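You operate a simulated robot arm through the tools that you are given. There is no shell and no other tool.

The job below is to be done with a simulated robot arm. You get a single attempt, and the scene is never put back.

JOB
Tighten the seeping brass bolt on the steel block, then flush the green tester.
Fine: use the chrome spanner of the bolt's size and put it back on the mat; main switch on, RESET, FLUSH; the screen reads CLEAN.

The check looks at the end state, three seconds after you hand in, the way a careful person would. Anything else that was tipped, shoved, dropped, spilled or broken makes it a failure.

ROBOT AND FRAMES
A 7-joint arm with a two-finger parallel gripper, fixed in place. Base frame: the origin is on the floor under the middle of its stand, x ahead of it, y to its left, z up. Readings come in m, degrees, newtons and seconds.
With the tool pointing down near the work surface it reaches from about 0.18 to 0.68 m from the base axis. Its first joint turns from -66.0 to 66.0 degrees. Payload 2.4 kg.
Tool frame: the origin (TCP) lies between the finger pads and is the grasp point; the fingertips stand 0.03 m ahead of it; z points along the fingers, y is the line along which they close. The gripper opens to 0.094 m. The fingers are 0.028 m wide and 0.01 m thick; the gripper's body (0.05 by 0.096 m) begins 0.055 m behind the TCP.
Orientation is told as [roll, pitch, yaw] about the base's x, y, z axes, in that order, counted from this pose: with the fingers straight down and closing along the base's y, the tool's x points along the base's -x, its y along +y and its z along -z.

CONTROLS
- The arm moves only by the tool drive_tool. Its arguments are lists of equal length, an entry for each row: "translation": the shift along the tool's x, y, z in units of 30 mm (1.0 is 30 mm), a list of three; "angular": the turn, a rotation vector about the tool's x, y, z in units of 6 degrees (1.0 is 6 degrees), a list of three; "claw": the gripper command, from -1 (shut) to 1 (fully open), values between in proportion. In form: {"translation": [[tx, ty, tz], ...], "angular": [[rx, ry, rz], ...], "claw": [claw, ...]}. A call has 1 to 20 rows; each row shifts and turns the commanded pose from where the row before left it, along the tool's axes as they then stand. A call with a number of a shift or a turn outside -1 to 1 is refused whole. Rows are played at 5 a second. More than 0.05 m and 8.6 degrees between two rows, or a gripper value outside its range, and nothing of the call is played. Where a pose cannot be reached the arm comes as near as it can. A force on the tool above 40 N (or 10 N above the force at the start of the call, whichever is more), or a blocked arm, ends the call early, and 0.2 s more pass. Each finger travels about 0.153 m/s and halts on what it meets, pressing with about 34 N; the grip force reading is that of the motor and also rises with nothing between the fingers. The clock runs only during rows and for 0.2 s after the last one: add rows that do not move to give the fingers time. The reply holds the time, the measured pose of the TCP, the force on the tool along the base axes, the opening and the grip force, in the units named above and with some noise, with the torque about the TCP (base axes, N m) and any sound that the robot's microphone picked up, and new pictures: "pictures" is both (left out), scene, wrist or none.
- Cameras (640 x 400 px; columns grow to the right, rows downward): "scene" is fixed at [0.056, 0.4948, 1.4499]; the picture's right is [-0.51, -0.86, 0.00], its down [-0.44, 0.26, -0.86] and it looks along [0.74, -0.43, -0.51] (base axes); focal length 287 px, centre (320, 200). "wrist" rides on the gripper at [0.076, 0.014, -0.102] in the tool frame; the picture's right is [-0.18, 0.98, 0.00], its down [-0.75, -0.14, -0.64] and it looks along [-0.63, -0.12, 0.77] (tool axes); focal length 243 px, centre (320, 200). There is no depth. A picture from a camera that has moved, and an enlarged one, comes with that camera's place and axes in the base frame and with its lens.
- zoom(camera, box): a new picture of the part [left, top, right, bottom] of that camera's present view, enlarged. No time passes.
- sign_off(): hands the job in; it is judged then, once.

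Nothing tells you positions but the pictures and the camera data. Unless the task says otherwise, let go and move clear before handing in.

The tools are called after "Request:" as name(argument=value, ...) on one line, values as JSON. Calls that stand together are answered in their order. drive_tool: Moves the arm, as the interface text tells. Its arguments: {"type":"object","properties":{"translation":{"type":"array","items":{"type":"array","items":{"type":"number"}}},"angular":{"type":"array","items":{"type":"array","items":{"type":"number"}}},"claw":{"type":"array","items":{"type":"number"}},"pictures":{"type":"string","enum":["both","scene","wrist","none"]}},"required":["translation","angular","claw"]} The other tools are called the same way: zoom (camera, box) takes an enlarged picture of a part of a camera's view; sign_off () hands the job in.

At the start:

```text
time: 0.0
position: [0.383, -0.035, 1.2961]
tcp_rot: [0.0, 0.0, 0.0]
contact_force: [-0.9, -1.2, -0.1]
moment: [-0.04, 0.02, -0.03]
opening: 0.0939
grasp_force: 0.0
```

scene: 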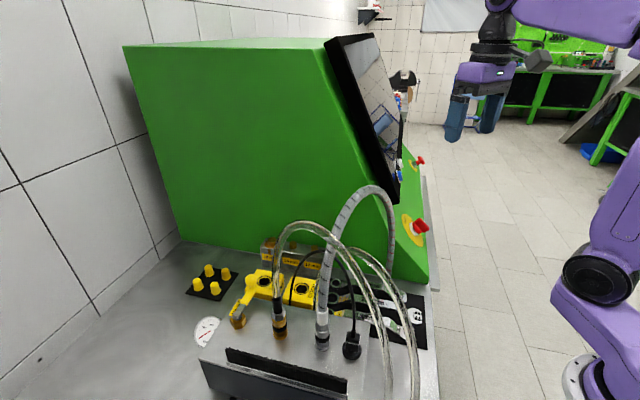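
wrist: 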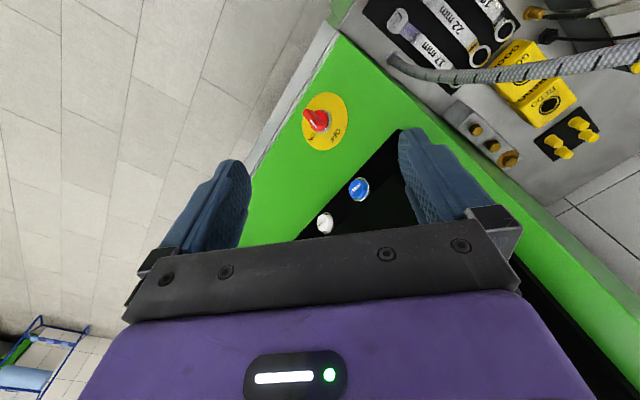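

I see a green tester with a screen and a red main switch, a mat with three spanners, a steel block with brass bolts, and hoses. First I look closer at both camera views before moving anything.

Request:
zoom(camera="wrist", box=[340, 0, 640, 190])

Request:
zoom(camera="scene", box=[180, 220, 440, 400])

Request:
zoom(camera="scene", box=[320, 30, 460, 260])

Request:
zoom(camera="wrist", box=[240, 60, 440, 260])

```text
2.11 times, centred on (490, 95) of wrist
camera zoom: at [0.3076, -0.0219, 1.3987], right [0.18, 0.98, 0.0], down [0.75, -0.14, 0.64], along [0.63, -0.12, -0.77], focal length 511 px, centre (-38, 421)
```

zoom: 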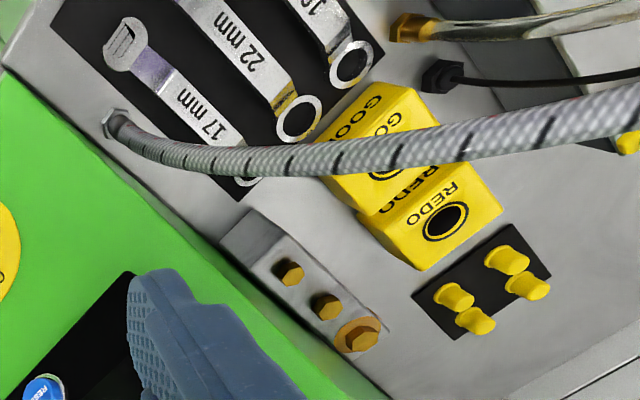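

```text
2.22 times, centred on (310, 310) of scene
camera zoom: at [0.056, 0.4948, 1.4499], right [-0.51, -0.86, 0.0], down [-0.44, 0.26, -0.86], along [0.74, -0.43, -0.51], focal length 638 px, centre (342, -44)
```

zoom: 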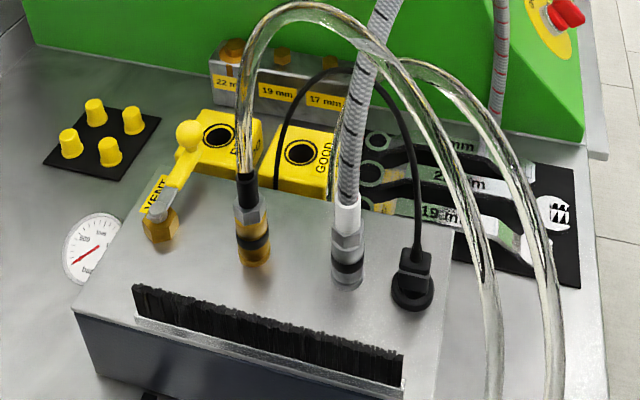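

```text
1.74 times, centred on (390, 145) of scene
camera zoom: at [0.056, 0.4948, 1.4499], right [-0.51, -0.86, 0.0], down [-0.44, 0.26, -0.86], along [0.74, -0.43, -0.51], focal length 500 px, centre (198, 296)
```

zoom: 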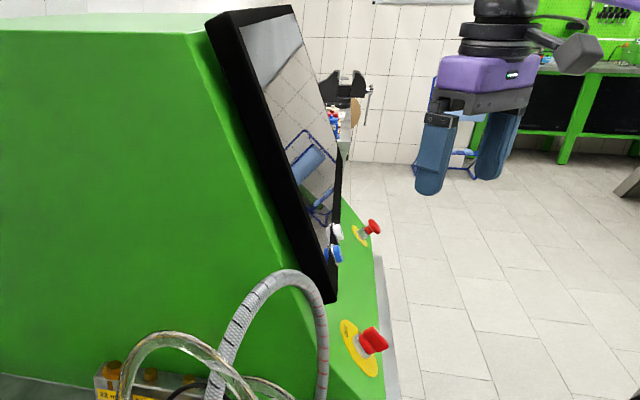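

```text
2.00 times, centred on (340, 160) of wrist
camera zoom: at [0.3076, -0.0219, 1.3987], right [0.18, 0.98, 0.0], down [0.75, -0.14, 0.64], along [0.63, -0.12, -0.77], focal length 485 px, centre (280, 280)
```

zoom: 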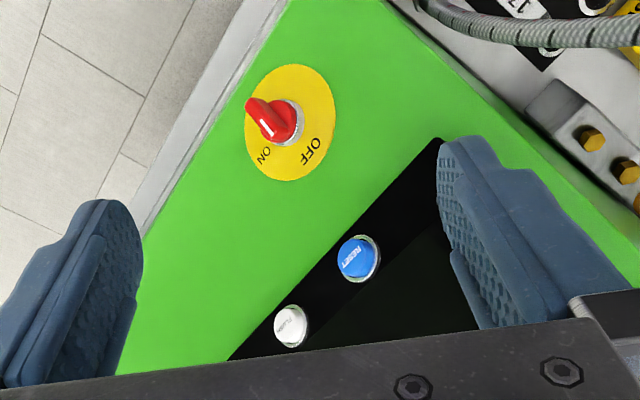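

The seeping bolt looks like the large one at the far end of the steel block, near (0.63, 0.31, 0.965). The spanners lie at about z 0.91 and the tester's buttons near (0.52..0.58, -0.01..-0.07, 1.125). I'll move back and left, staying high, to see the mat better.

Request:
drive_tool(translation=[[1, 1, 0], [1, 1, 0], [1, 1, 0], [1, 1, 0]], angular=[[0, 0, 0], [0, 0, 0], [0, 0, 0], [0, 0, 0]], claw=[1, 1, 1, 1], pictures="both")

```text
time: 1.0
position: [0.2609, 0.0852, 1.2968]
tcp_rot: [0.1, 0.0, 0.1]
contact_force: [1.2, 0.2, -0.3]
moment: [0.01, 0.02, 0.01]
opening: 0.094
grasp_force: 0.1
camera wrist: at [0.1869, 0.0983, 1.3988], right [0.18, 0.98, 0.0], down [0.75, -0.14, 0.64], along [0.63, -0.12, -0.77], focal length 243 px, centre (320, 200)
```

scene: 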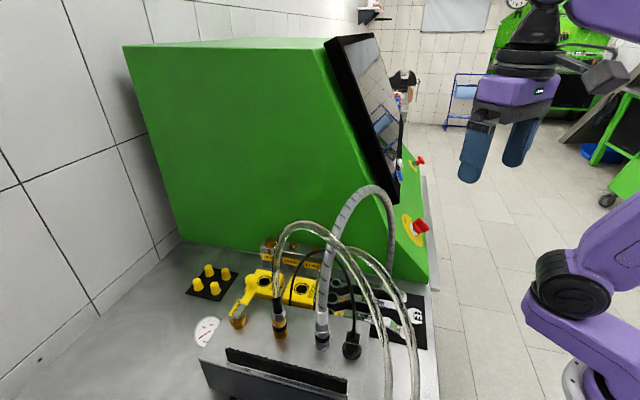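
wrist: 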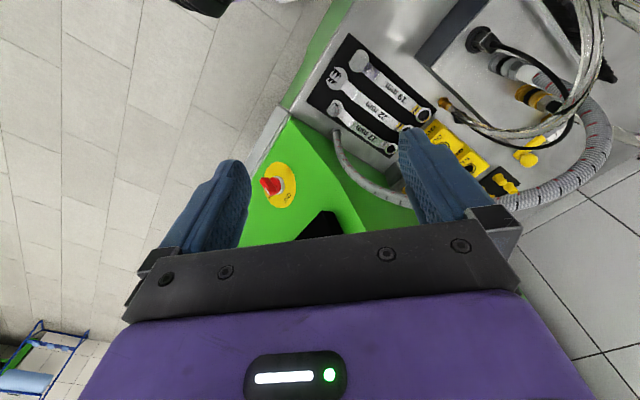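

Request:
zoom(camera="wrist", box=[290, 20, 450, 180])

Request:
zoom(camera="wrist", box=[420, 0, 640, 220])

Request:
zoom(camera="wrist", box=[230, 140, 330, 230])

Request:
zoom(camera="scene", box=[250, 225, 350, 285])

Request:
zoom(camera="scene", box=[385, 130, 445, 250])

```text
2.50 times, centred on (370, 100) of wrist
camera zoom: at [0.1869, 0.0983, 1.3988], right [0.18, 0.98, 0.0], down [0.75, -0.14, 0.64], along [0.63, -0.12, -0.77], focal length 606 px, centre (195, 450)
```

zoom: 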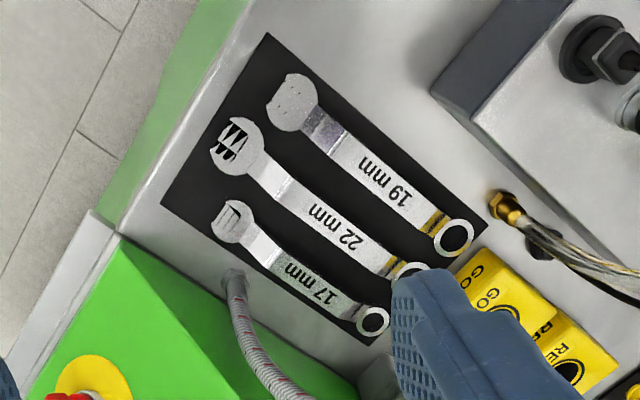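

```text
1.82 times, centred on (530, 110) of wrist
camera zoom: at [0.1869, 0.0983, 1.3988], right [0.18, 0.98, 0.0], down [0.75, -0.14, 0.64], along [0.63, -0.12, -0.77], focal length 441 px, centre (-62, 364)
```

zoom: 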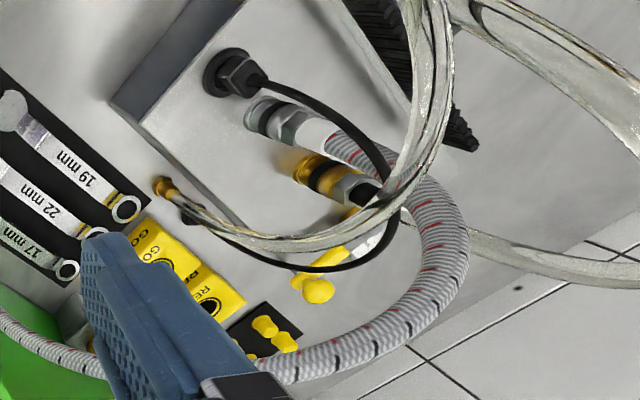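

```text
4.44 times, centred on (280, 185) of wrist
camera zoom: at [0.1869, 0.0983, 1.3988], right [0.18, 0.98, 0.0], down [0.75, -0.14, 0.64], along [0.63, -0.12, -0.77], focal length 1078 px, centre (498, 267)
```

zoom: 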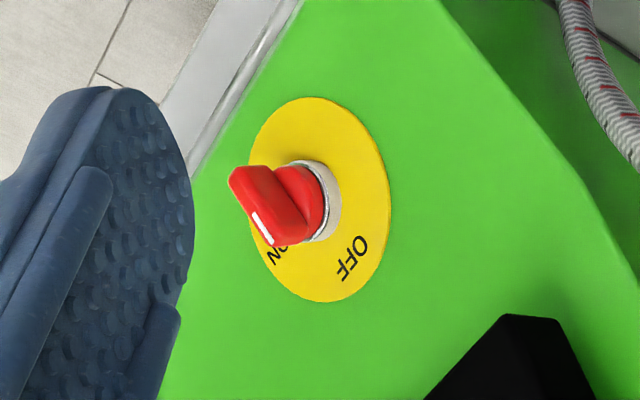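

```text
6.40 times, centred on (300, 255) of scene
camera zoom: at [0.056, 0.4947, 1.4499], right [-0.51, -0.86, 0.0], down [-0.44, 0.26, -0.86], along [0.74, -0.43, -0.51], focal length 1838 px, centre (448, -152)
```

zoom: 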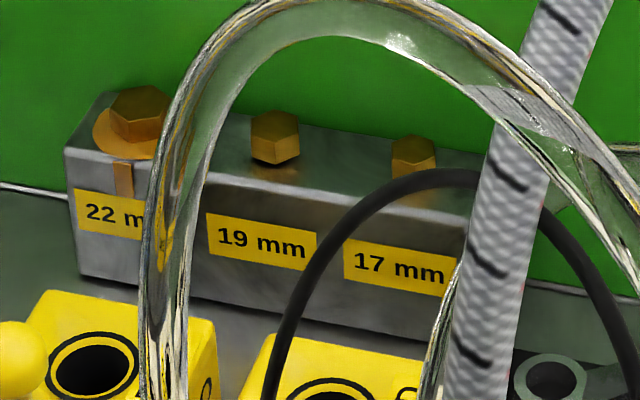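

```text
3.33 times, centred on (415, 190) of scene
camera zoom: at [0.056, 0.4947, 1.4499], right [-0.51, -0.86, 0.0], down [-0.44, 0.26, -0.86], along [0.74, -0.43, -0.51], focal length 958 px, centre (3, 233)
```

zoom: 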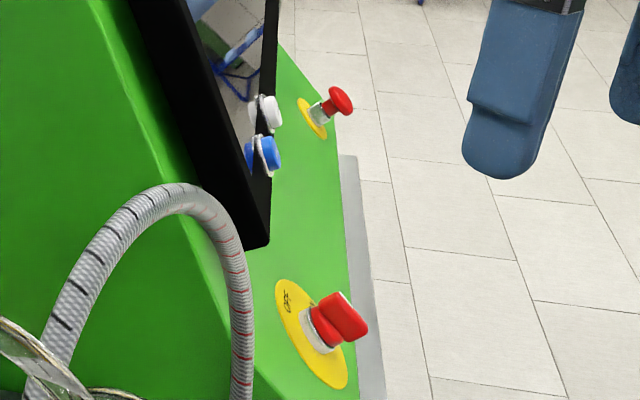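

The oil runs from the 22 mm bolt, so I need the 22 mm spanner: jaw near (0.31, 0.105), ring near (0.436, 0.235). A grey hose arches over the mat, with its top near (0.35, 0.24, 1.24). I'll turn the wrist by 45 degrees to look along the mat and map the hoses.

Request:
drive_tool(translation=[[0.6, -0.5, 0], [0.6, -0.5, 0], [0.3, -0.5, 0], [0, -0.5, 0], [0, 0, 0], [0, 0, 0], [0, 0, 0], [0, 0, 0]], angular=[[0, 0, 0], [0, 0, -1], [0, 0, -1], [0, 0, -1], [0, 0, -1], [0, 0, -1], [0, 0, -1], [0, 0, -1]], claw=[1, 1, 1, 1, 1, 1, 1, 1], pictures="both")

```text
time: 2.8
position: [0.2227, 0.0238, 1.2969]
tcp_rot: [0.0, 0.1, 42.0]
contact_force: [0.4, -0.5, 0.1]
moment: [0.02, 0.0, -0.02]
opening: 0.094
grasp_force: 0.1
camera wrist: at [0.1575, -0.017, 1.3984], right [-0.52, 0.85, 0.0], down [0.65, 0.4, 0.64], along [0.55, 0.34, -0.77], focal length 243 px, centre (320, 200)
```

scene: 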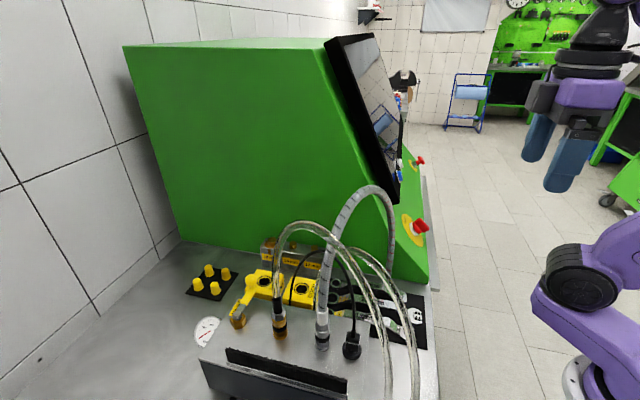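
wrist: 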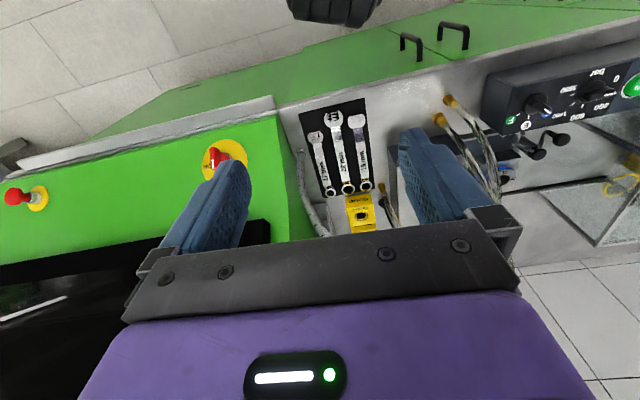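

This view looks along the mat over the bench's front edge. I zoom in on the spanners, the hoses and the switches.

Request:
zoom(camera="wrist", box=[280, 90, 410, 240])

Request:
zoom(camera="wrist", box=[420, 20, 640, 250])

Request:
zoom(camera="wrist", box=[0, 130, 280, 330])

Request:
zoom(camera="scene", box=[480, 0, 640, 400])

```text
2.67 times, centred on (345, 165) of wrist
camera zoom: at [0.1575, -0.017, 1.3984], right [-0.52, 0.85, 0.0], down [0.65, 0.4, 0.64], along [0.55, 0.34, -0.77], focal length 647 px, centre (253, 293)
```

zoom: 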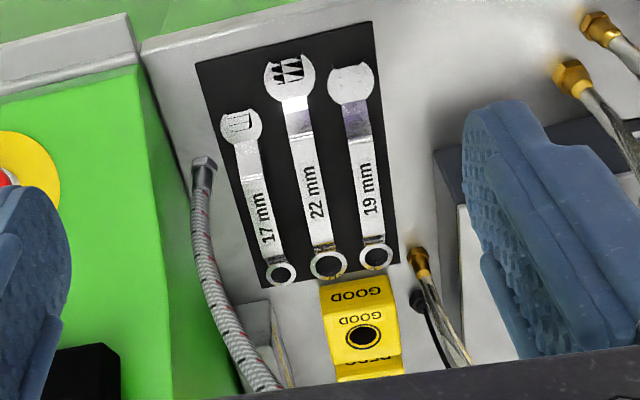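

```text
1.74 times, centred on (530, 135) of wrist
camera zoom: at [0.1575, -0.017, 1.3984], right [-0.52, 0.85, 0.0], down [0.65, 0.4, 0.64], along [0.55, 0.34, -0.77], focal length 422 px, centre (-45, 313)
```

zoom: 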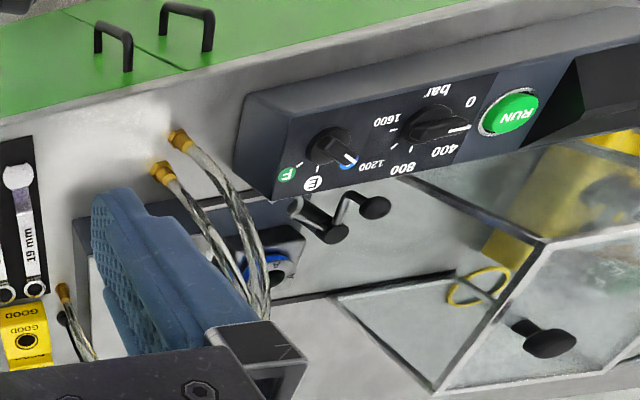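

```text
2.00 times, centred on (140, 230) of wrist
camera zoom: at [0.1575, -0.017, 1.3984], right [-0.52, 0.85, 0.0], down [0.65, 0.4, 0.64], along [0.55, 0.34, -0.77], focal length 485 px, centre (680, 140)
```

zoom: 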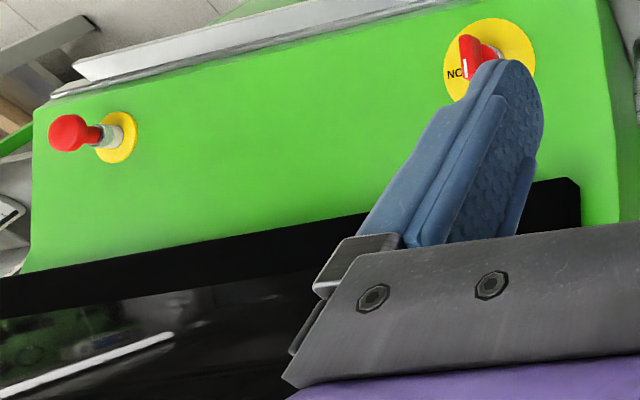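

```text
1.00 times, centred on (560, 200) of scene (not enlarged: the box is as wide or as high as the picture)
camera zoom: at [0.056, 0.4948, 1.4499], right [-0.51, -0.86, 0.0], down [-0.44, 0.26, -0.86], along [0.74, -0.43, -0.51], focal length 287 px, centre (80, 200)
```

zoom: 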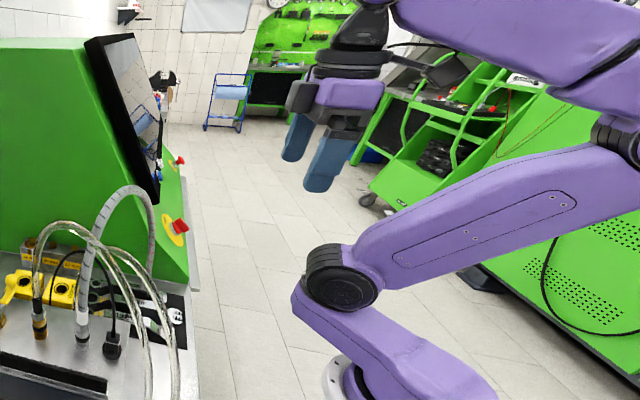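

The two clear hoses end at brass fittings on the bench's front edge. The grey one arches from about (0.41, 0.09) to the device's coupling at (0.31, 0.34), between the robot and the bolts. I'll rise well above it and look down on the bolts and the arch.

Request:
drive_tool(translation=[[0, 0, -1], [0, 0, -1], [0, 0, -1], [0, 0, -1], [0, 0, -1], [-1, 0, 0], [-1, 0, 0], [-1, 0, 0], [-1, 0, 0]], angular=[[0, 0, 0], [0, 0, 0], [0, 0, 0], [0, 0, 0], [0, 0, -0.5], [0, 0, 0], [0, 0, 0], [0, 0, 0], [0, 0, 0]], claw=[1, 1, 1, 1, 1, 1, 1, 1, 1], pictures="both")

Request:
zoom(camera="scene", box=[320, 0, 640, 400])

```text
time: 4.8
position: [0.2949, 0.1128, 1.3487]
tcp_rot: [-0.1, 0.0, 44.9]
contact_force: [0.9, 1.2, -0.9]
moment: [-0.05, -0.01, 0.01]
opening: 0.0939
grasp_force: 0.1
out of reach, approached as far as the arm can: row 2, 3, 4, 5
camera wrist: at [0.2316, 0.0688, 1.4518], right [-0.57, 0.82, 0.0], down [0.63, 0.43, 0.64], along [0.53, 0.36, -0.77], focal length 243 px, centre (320, 200)
```

scene: 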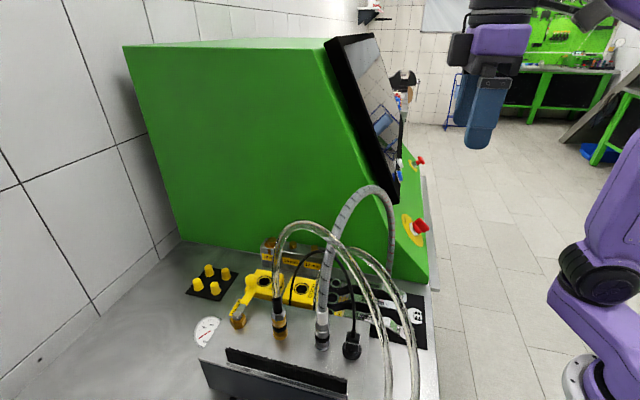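
wrist: 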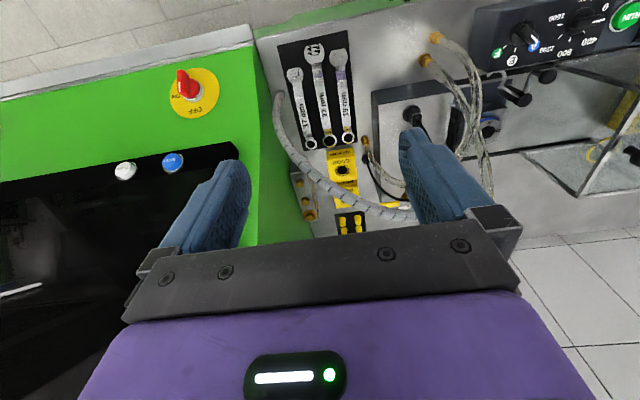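

```text
1.00 times, centred on (480, 200) of scene (not enlarged: the box is as wide or as high as the picture)
camera zoom: at [0.056, 0.4948, 1.4499], right [-0.51, -0.86, 0.0], down [-0.44, 0.26, -0.86], along [0.74, -0.43, -0.51], focal length 287 px, centre (160, 200)
```

zoom: 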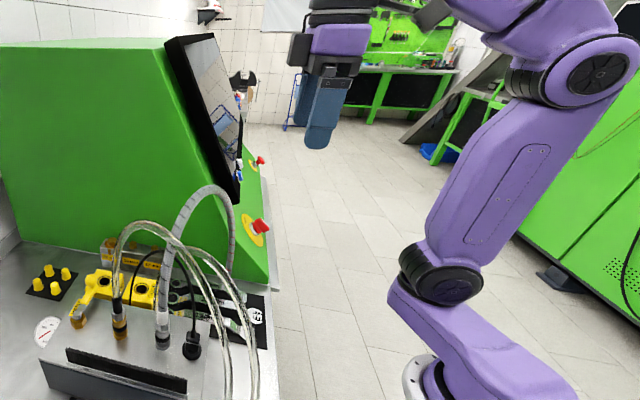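

The arm tops out at about z 1.35 here. From this pose the bolts and the hose arch are visible together, so I zoom in on them.

Request:
zoom(camera="wrist", box=[250, 30, 420, 240])

Request:
zoom(camera="wrist", box=[280, 120, 400, 220])

Request:
zoom(camera="wrist", box=[100, 60, 260, 200])

```text
1.90 times, centred on (335, 135) of wrist
camera zoom: at [0.2316, 0.0688, 1.4518], right [-0.57, 0.82, 0.0], down [0.63, 0.43, 0.64], along [0.53, 0.36, -0.77], focal length 462 px, centre (291, 324)
```

zoom: 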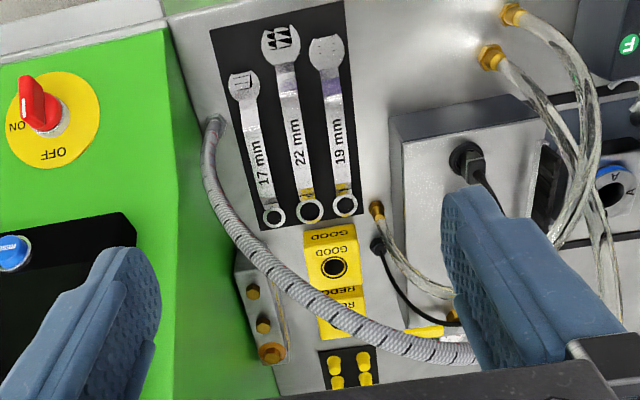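

```text
4.00 times, centred on (340, 170) of wrist
camera zoom: at [0.2316, 0.0688, 1.4518], right [-0.57, 0.82, 0.0], down [0.63, 0.43, 0.64], along [0.53, 0.36, -0.77], focal length 970 px, centre (240, 320)
```

zoom: 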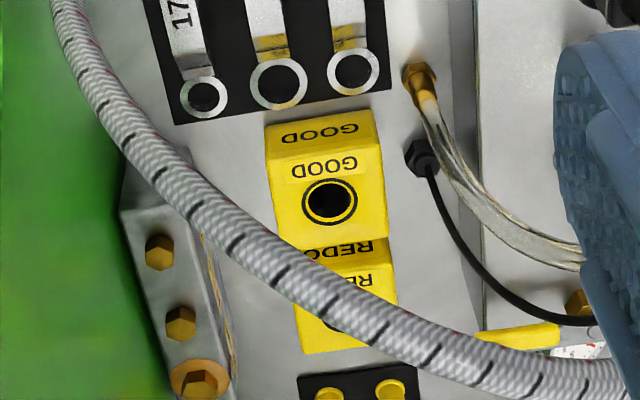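

```text
2.86 times, centred on (180, 130) of wrist
camera zoom: at [0.2316, 0.0688, 1.4518], right [-0.57, 0.82, 0.0], down [0.63, 0.43, 0.64], along [0.53, 0.36, -0.77], focal length 693 px, centre (720, 400)
```

zoom: 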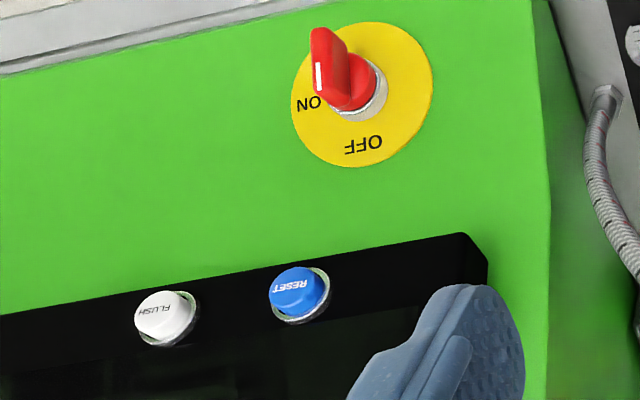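

The 22 mm bolt's head is at about (0.629, 0.307, 0.965), with the oily washer under it. Before planning the reach over the hose I want to see how the arm itself is bent.

Request:
zoom(camera="scene", box=[330, 0, 640, 10])

Request:
zoom(camera="scene", box=[630, 0, 640, 400])

```text
2.06 times, centred on (485, 5) of scene
camera zoom: at [0.056, 0.4948, 1.4499], right [-0.51, -0.86, 0.0], down [-0.44, 0.26, -0.86], along [0.74, -0.43, -0.51], focal length 593 px, centre (-21, 603)
```

zoom: 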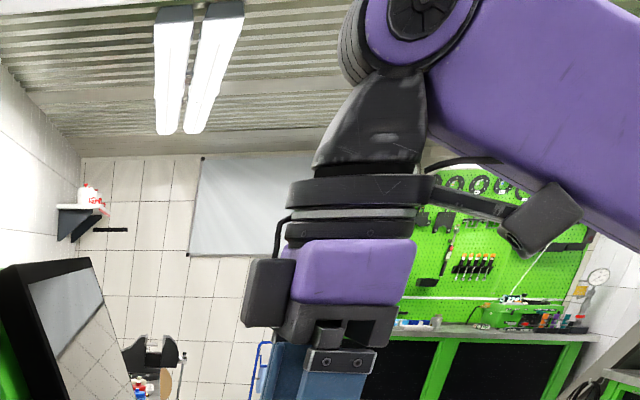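

```text
1.00 times, centred on (635, 200) of scene (not enlarged: the box is as wide or as high as the picture)
camera zoom: at [0.056, 0.4948, 1.4499], right [-0.51, -0.86, 0.0], down [-0.44, 0.26, -0.86], along [0.74, -0.43, -0.51], focal length 287 px, centre (5, 200)
```

zoom: 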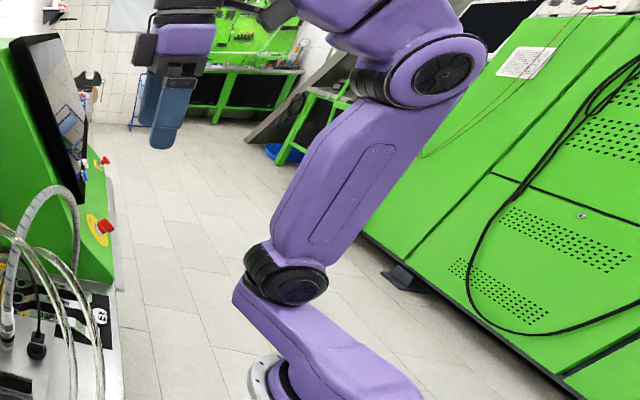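

Zooming past the frame lets me see the whole arm: the wrist pivot sits about 0.2 m above the grasp point and the shoulder is near z 1.2. I'll move further out along the mat direction at this height, above the hoses, for a closer look at the bolts and to judge forearm clearance.

Request:
drive_tool(translation=[[-1, 0, 0], [-1, 0, 0], [-1, 0, 0], [-1, 0, 0], [-1, 0, 0]], angular=[[0, 0, 0], [0, 0, 0], [0, 0, 0], [0, 0, 0], [0, 0, 0]], claw=[1, 1, 1, 1, 1], pictures="both")

Request:
zoom(camera="scene", box=[330, 0, 640, 10])

Request:
zoom(camera="scene", box=[630, 0, 640, 400])

Request:
zoom(camera="wrist", box=[200, 0, 440, 150])

```text
time: 6.0
position: [0.3885, 0.2079, 1.3449]
tcp_rot: [-0.1, -0.1, 45.0]
contact_force: [-0.8, 0.2, -0.4]
moment: [0.03, -0.02, 0.01]
opening: 0.0939
grasp_force: 0.1
out of reach, approached as far as the arm can: row 5
camera wrist: at [0.325, 0.1627, 1.4461], right [-0.57, 0.82, 0.0], down [0.63, 0.43, 0.65], along [0.53, 0.37, -0.76], focal length 243 px, centre (320, 200)
```

scene: 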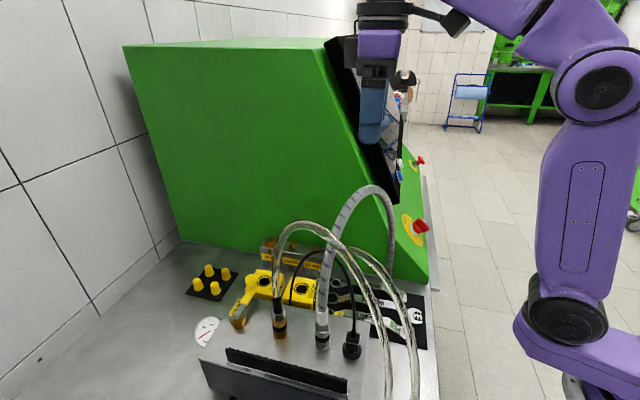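
wrist: 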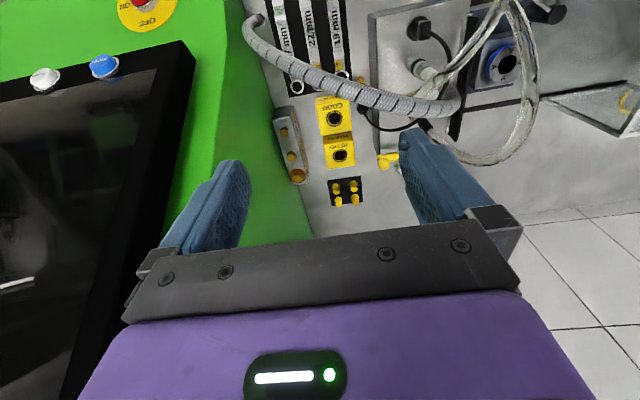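

```text
2.06 times, centred on (485, 5) of scene
camera zoom: at [0.0559, 0.4948, 1.4499], right [-0.51, -0.86, 0.0], down [-0.44, 0.26, -0.86], along [0.74, -0.43, -0.51], focal length 593 px, centre (-21, 603)
```

zoom: 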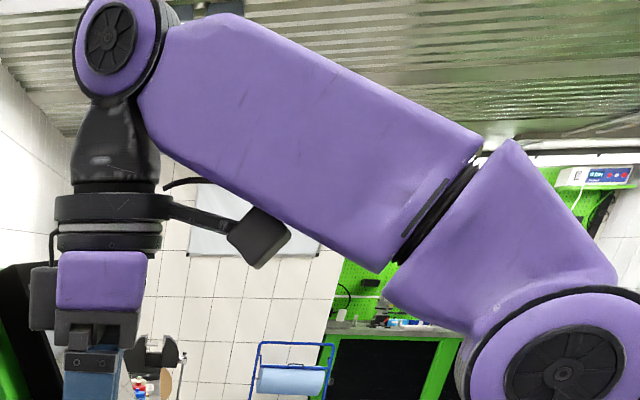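

```text
1.00 times, centred on (635, 200) of scene (not enlarged: the box is as wide or as high as the picture)
camera zoom: at [0.0559, 0.4948, 1.4499], right [-0.51, -0.86, 0.0], down [-0.44, 0.26, -0.86], along [0.74, -0.43, -0.51], focal length 287 px, centre (5, 200)
```

zoom: 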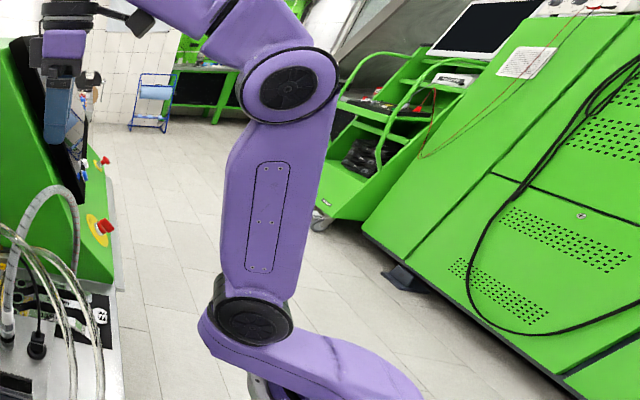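

```text
2.67 times, centred on (320, 75) of wrist
camera zoom: at [0.325, 0.1627, 1.4461], right [-0.57, 0.82, 0.0], down [0.63, 0.43, 0.65], along [0.53, 0.37, -0.76], focal length 647 px, centre (320, 533)
```

zoom: 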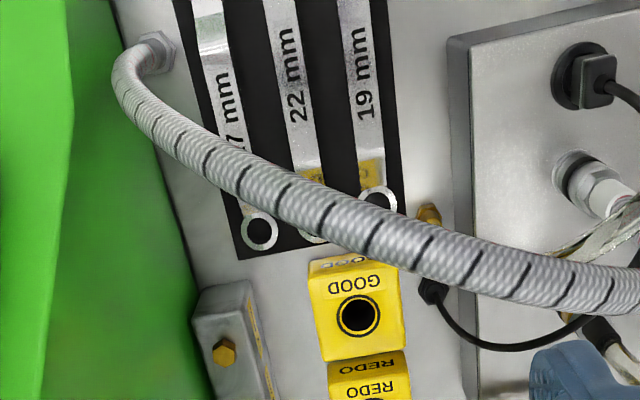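

The arm's proportions are now clear: the wrist pivot is 0.2 m above the grasp point and the two links are about 0.27 m each. The forearm should just clear the arch when I work at the bolt with the handle lying along the block. I zoom hard on the bolt heads to see how the hexagons are turned.

Request:
zoom(camera="wrist", box=[268, 105, 328, 190])

Request:
zoom(camera="wrist", box=[280, 160, 315, 190])

Request:
zoom(camera="scene", box=[255, 230, 295, 260])

```text
4.71 times, centred on (298, 148) of wrist
camera zoom: at [0.325, 0.1627, 1.4461], right [-0.57, 0.82, 0.0], down [0.63, 0.43, 0.65], along [0.53, 0.37, -0.76], focal length 1142 px, centre (424, 447)
```

zoom: 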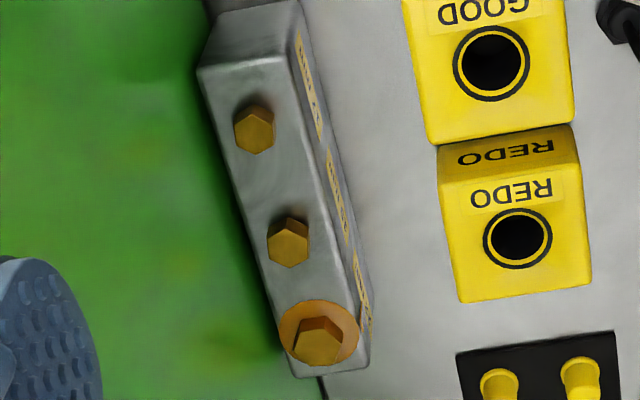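

```text
13.33 times, centred on (298, 175) of wrist
camera zoom: at [0.325, 0.1627, 1.4461], right [-0.57, 0.82, 0.0], down [0.63, 0.43, 0.65], along [0.53, 0.37, -0.76], focal length 3235 px, centre (620, 533)
```

zoom: 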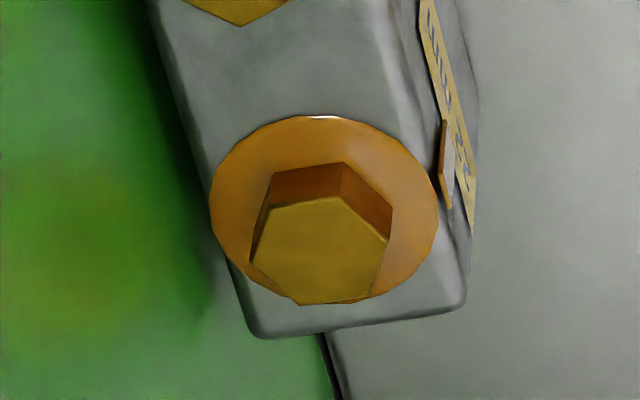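

```text
13.33 times, centred on (275, 245) of scene
camera zoom: at [0.0559, 0.4948, 1.4499], right [-0.51, -0.86, 0.0], down [-0.44, 0.26, -0.86], along [0.74, -0.43, -0.51], focal length 3830 px, centre (920, -400)
```

zoom: 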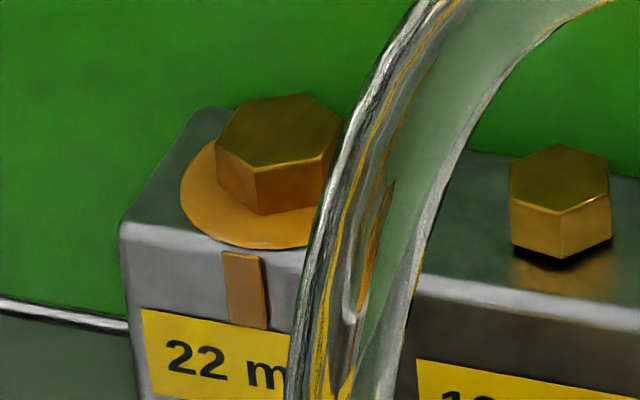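

The seeping bolt's head top measures (0.626, 0.305, 0.976). Its flats are square to the block, so a flat faces along the mat direction. I'll back off toward the robot and come down in front of the mat to see the spanner's ring shape and handle height.

Request:
drive_tool(translation=[[1, 0, 0], [1, 0, 0], [1, 0, 0], [1, 0, 0], [1, 0, 0], [1, 0, 0], [1, 0, 0], [1, 0, 0], [0.7, 0, 0], [0, 0, 1], [0, 0, 1], [0, 0, 1], [0, 0, 1], [0, 0, 1]], angular=[[0, 0, 0], [0, 0, 0], [0, 0, 0], [0, 0, 0], [0, 0, 0], [0, 0, 0], [0, 0, 0], [0, 0, 0], [0, 0, 0], [0, 0, 0], [0, 0, 0], [0, 0, 0], [0, 0, 0], [0, 0, 0]], claw=[1, 1, 1, 1, 1, 1, 1, 1, 1, 1, 1, 1, 1, 1], pictures="both")

Request:
zoom(camera="wrist", box=[280, 80, 420, 230])

```text
time: 9.0
position: [0.2043, 0.0233, 1.1942]
tcp_rot: [0.0, -0.1, 45.1]
contact_force: [0.4, 0.5, 0.8]
moment: [-0.02, 0.01, 0.0]
opening: 0.0939
grasp_force: 0.0
camera wrist: at [0.1422, -0.0212, 1.2957], right [-0.57, 0.82, 0.0], down [0.63, 0.43, 0.64], along [0.53, 0.36, -0.77], focal length 243 px, centre (320, 200)
```

scene: 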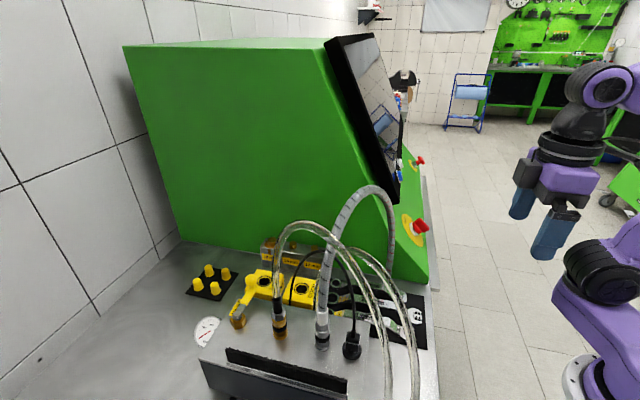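
wrist: 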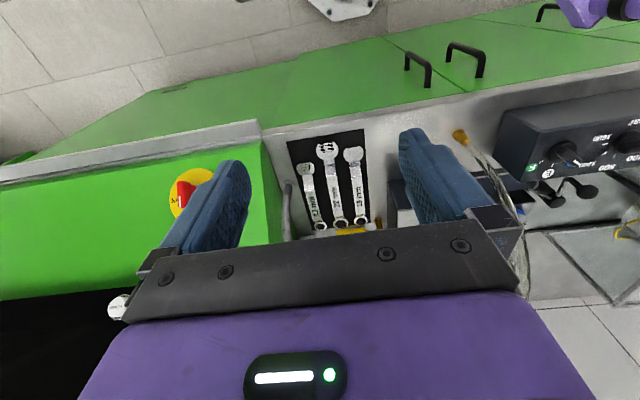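

```text
2.67 times, centred on (350, 155) of wrist
camera zoom: at [0.1422, -0.0212, 1.2957], right [-0.57, 0.82, 0.0], down [0.63, 0.43, 0.64], along [0.53, 0.36, -0.77], focal length 647 px, centre (240, 320)
```

zoom: 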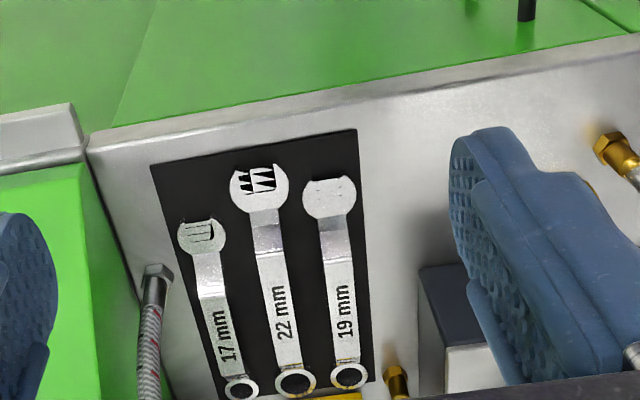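

The handles rise between two bends, so there is room for the fingers on both sides. I zoom in on the 22 mm ring and jaw.

Request:
zoom(camera="wrist", box=[325, 190, 375, 228])

Request:
zoom(camera="wrist", box=[290, 130, 370, 185])

Request:
zoom(camera="scene", box=[325, 270, 430, 345])

```text
10.53 times, centred on (350, 209) of wrist
camera zoom: at [0.1422, -0.0212, 1.2957], right [-0.57, 0.82, 0.0], down [0.63, 0.43, 0.64], along [0.53, 0.36, -0.77], focal length 2554 px, centre (4, 105)
```

zoom: 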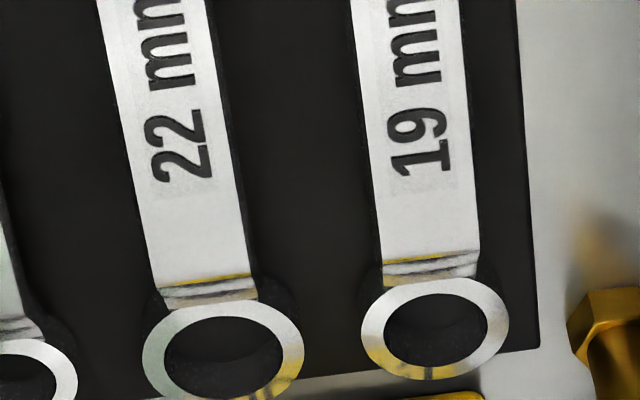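

```text
7.27 times, centred on (330, 158) of wrist
camera zoom: at [0.1422, -0.0212, 1.2957], right [-0.57, 0.82, 0.0], down [0.63, 0.43, 0.64], along [0.53, 0.36, -0.77], focal length 1764 px, centre (247, 509)
```

zoom: 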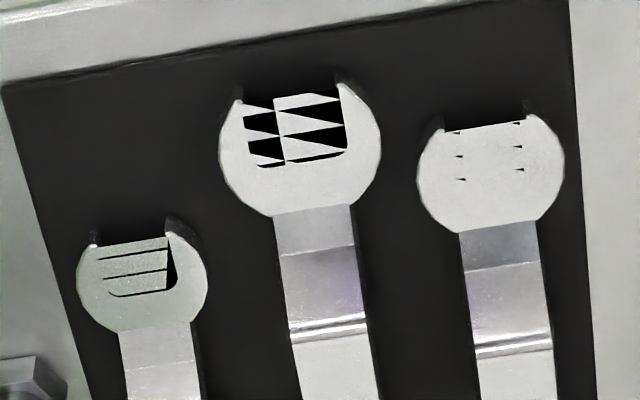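

```text
5.33 times, centred on (378, 308) of scene
camera zoom: at [0.056, 0.4948, 1.4499], right [-0.51, -0.86, 0.0], down [-0.44, 0.26, -0.86], along [0.74, -0.43, -0.51], focal length 1532 px, centre (13, -373)
```

zoom: 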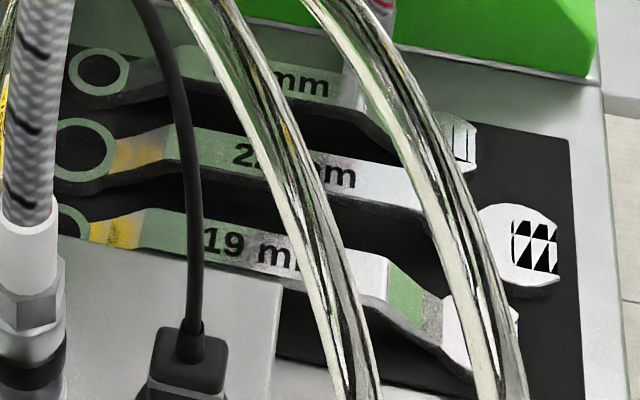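

The ring is round inside (about 25.5 mm) and the handle top is at z≈0.929, centred on the line x−y≈0.199, so I'll grip it near the jaw end, low and from the front, under the hose arch. First I tilt the hand back 6 degrees, half-close the fingers, and come down in front of the mat.

Request:
drive_tool(translation=[[0, 0, 0], [-0.9, -0.42, 0.09], [-0.89, 0, 0.09], [0.1045, 0, 0.9945], [0.1045, 0, 0.9945], [0.1045, 0, 0.9945], [0.1045, 0, 0.9945], [0.1045, 0, 0.9945], [0.1045, 0, 0.9945]], angular=[[0, -1, 0], [0, 0, 0], [0, 0, 0], [0, 0, 0], [0, 0, 0], [0, 0, 0], [0, 0, 0], [0, 0, 0], [0, 0, 0]], claw=[-0.234, -0.234, -0.234, -0.234, -0.234, -0.234, -0.234, -0.234, -0.234], pictures="both")

Request:
zoom(camera="wrist", box=[240, 80, 440, 240])

Request:
zoom(camera="scene", box=[320, 180, 640, 400])

```text
time: 11.0
position: [0.2531, 0.052, 1.0138]
tcp_rot: [0.0, -6.1, 45.0]
contact_force: [0.4, -0.2, -0.1]
moment: [0.04, -0.02, 0.02]
opening: 0.036
grasp_force: 0.1
camera wrist: at [0.1819, 0.0001, 1.1078], right [-0.57, 0.82, 0.02], down [0.58, 0.38, 0.72], along [0.58, 0.42, -0.7], focal length 243 px, centre (320, 200)
```

scene: 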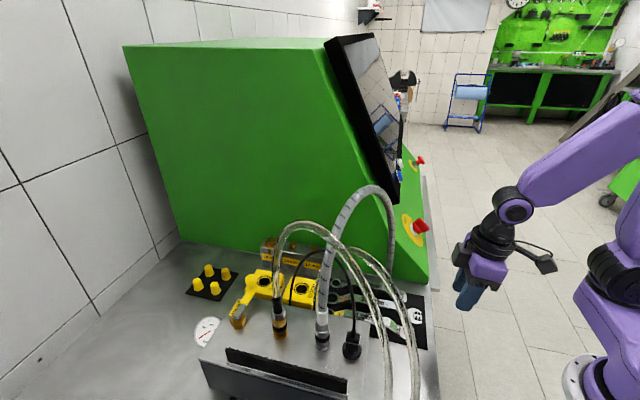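
wrist: 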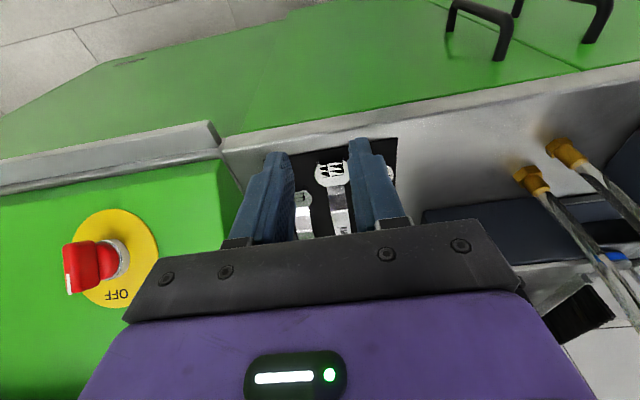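

```text
2.50 times, centred on (340, 160) of wrist
camera zoom: at [0.1819, 0.0001, 1.1078], right [-0.57, 0.82, 0.02], down [0.58, 0.38, 0.72], along [0.58, 0.42, -0.7], focal length 606 px, centre (270, 300)
```

zoom: 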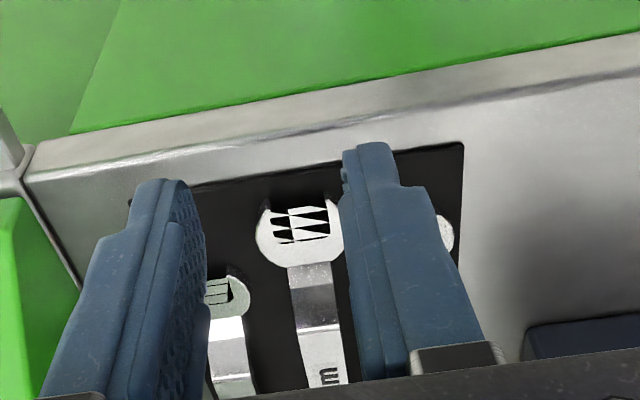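

```text
1.82 times, centred on (480, 290) of scene
camera zoom: at [0.056, 0.4948, 1.4499], right [-0.51, -0.86, 0.0], down [-0.44, 0.26, -0.86], along [0.74, -0.43, -0.51], focal length 522 px, centre (29, 36)
```

zoom: 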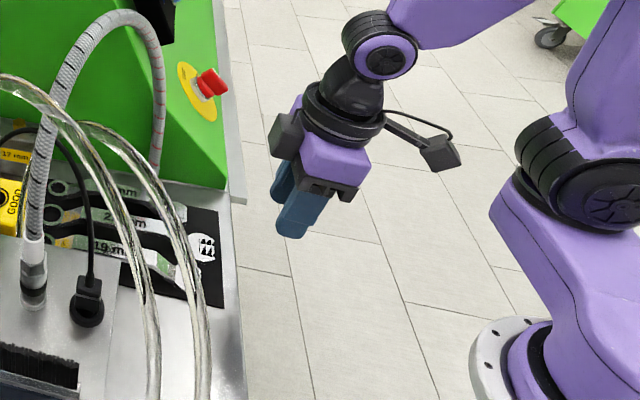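

The hand is at the right height in front of the mat, with the 22 mm jaw between the fingers. I go down a bit more, then forward along the handle line, keeping the fingertips just above the handles.

Request:
drive_tool(translation=[[0.08, 0.057, 0.76], [0.08, 0, 0.76], [-0.9945, 0, 0.1045], [-0.9945, 0, 0.1045], [-0.9945, 0, 0.1045], [-0.8951, 0, 0.094]], angular=[[0, 0, 0], [0, 0, 0], [0, 0, 0], [0, 0, 0], [0, 0, 0], [0, 0, 0]], claw=[-0.234, -0.234, -0.234, -0.234, -0.234, -0.234], pictures="both")

Request:
zoom(camera="wrist", box=[240, 80, 440, 240])

Request:
zoom(camera="scene", box=[300, 150, 500, 350])

```text
time: 12.4
position: [0.3344, 0.1357, 0.9676]
tcp_rot: [-0.1, -6.0, 45.0]
contact_force: [0.2, -0.5, 0.8]
moment: [0.0, 0.01, 0.02]
opening: 0.0358
grasp_force: 0.0
camera wrist: at [0.2635, 0.0844, 1.0621], right [-0.57, 0.82, 0.02], down [0.58, 0.38, 0.72], along [0.58, 0.42, -0.7], focal length 243 px, centre (320, 200)
```

scene: 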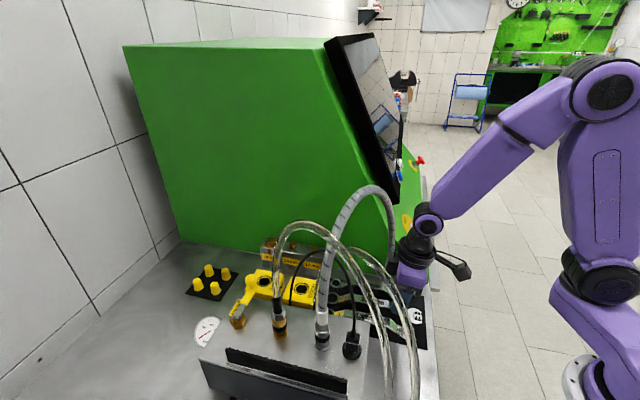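
wrist: 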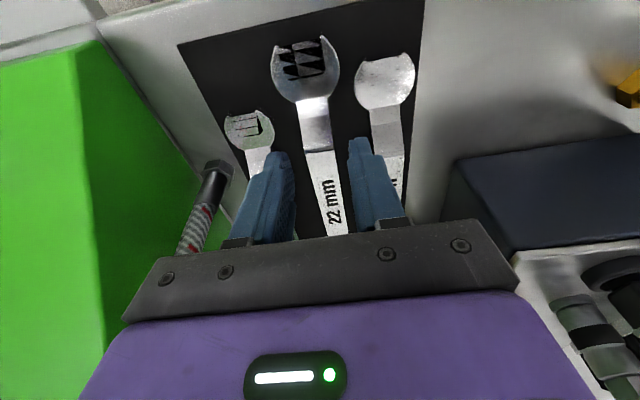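

```text
2.50 times, centred on (340, 160) of wrist
camera zoom: at [0.2635, 0.0844, 1.0621], right [-0.57, 0.82, 0.02], down [0.58, 0.38, 0.72], along [0.58, 0.42, -0.7], focal length 606 px, centre (270, 300)
```

zoom: 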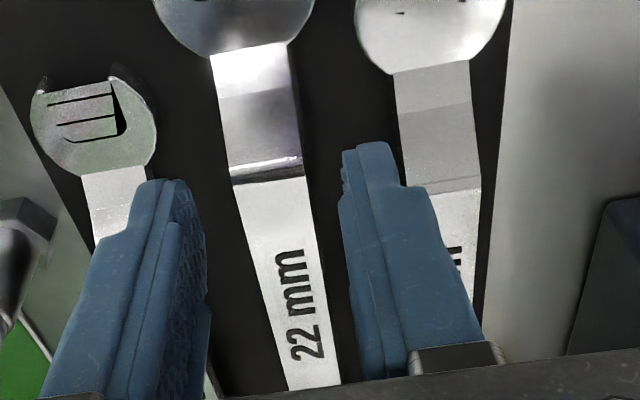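

```text
2.00 times, centred on (400, 250) of scene
camera zoom: at [0.056, 0.4948, 1.4499], right [-0.51, -0.86, 0.0], down [-0.44, 0.26, -0.86], along [0.74, -0.43, -0.51], focal length 574 px, centre (160, 100)
```

zoom: 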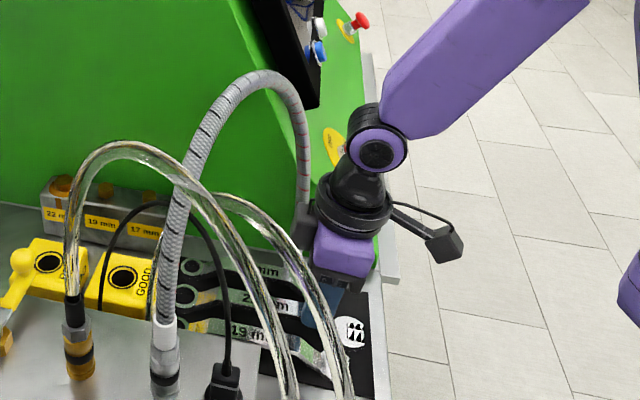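

The handle lies centred between the fingers and the hose is clear of the hand. I move 6 mm forward, lower the tips to either side of the handle and close.

Request:
drive_tool(translation=[[-0.2, 0, 0.02], [0.037, 0, 0.358], [0.037, 0, 0.358], [0, 0, 0], [0, 0, 0], [0, 0, 0], [0, 0, 0]], angular=[[0, 0, 0], [0, 0, 0], [0, 0, 0], [0, 0, 0], [0, 0, 0], [0, 0, 0], [0, 0, 0]], claw=[-0.234, -0.234, -0.234, -0.5, -1, -1, -1], pictures="both")

Request:
zoom(camera="wrist", box=[240, 80, 440, 240])

```text
time: 14.0
position: [0.3397, 0.1415, 0.9473]
tcp_rot: [0.0, -6.1, 45.0]
contact_force: [-0.3, 0.9, 0.7]
moment: [0.1, -0.13, 0.07]
opening: 0.0211
grasp_force: 34.4
camera wrist: at [0.2689, 0.0891, 1.0414], right [-0.57, 0.82, 0.02], down [0.58, 0.38, 0.72], along [0.58, 0.42, -0.7], focal length 243 px, centre (320, 200)
```

scene: 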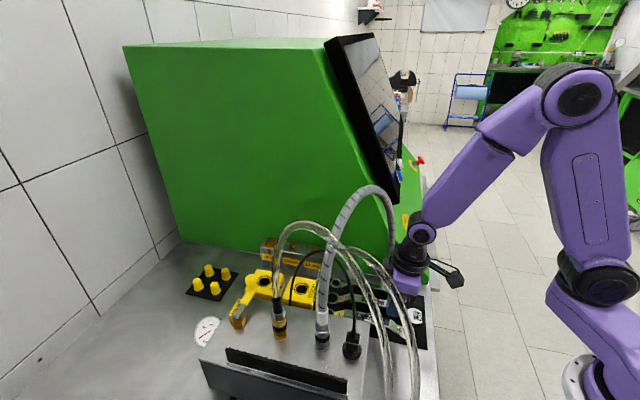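
wrist: 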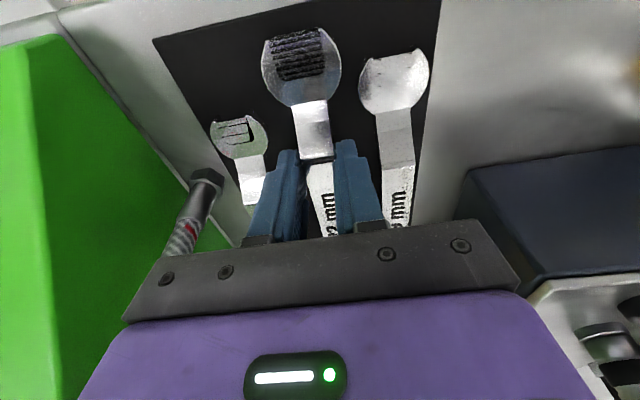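

```text
2.50 times, centred on (340, 160) of wrist
camera zoom: at [0.2689, 0.0891, 1.0414], right [-0.57, 0.82, 0.02], down [0.58, 0.38, 0.72], along [0.58, 0.42, -0.7], focal length 606 px, centre (270, 300)
```

zoom: 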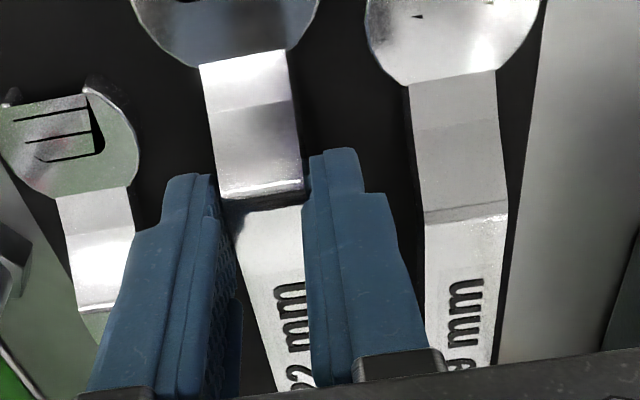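

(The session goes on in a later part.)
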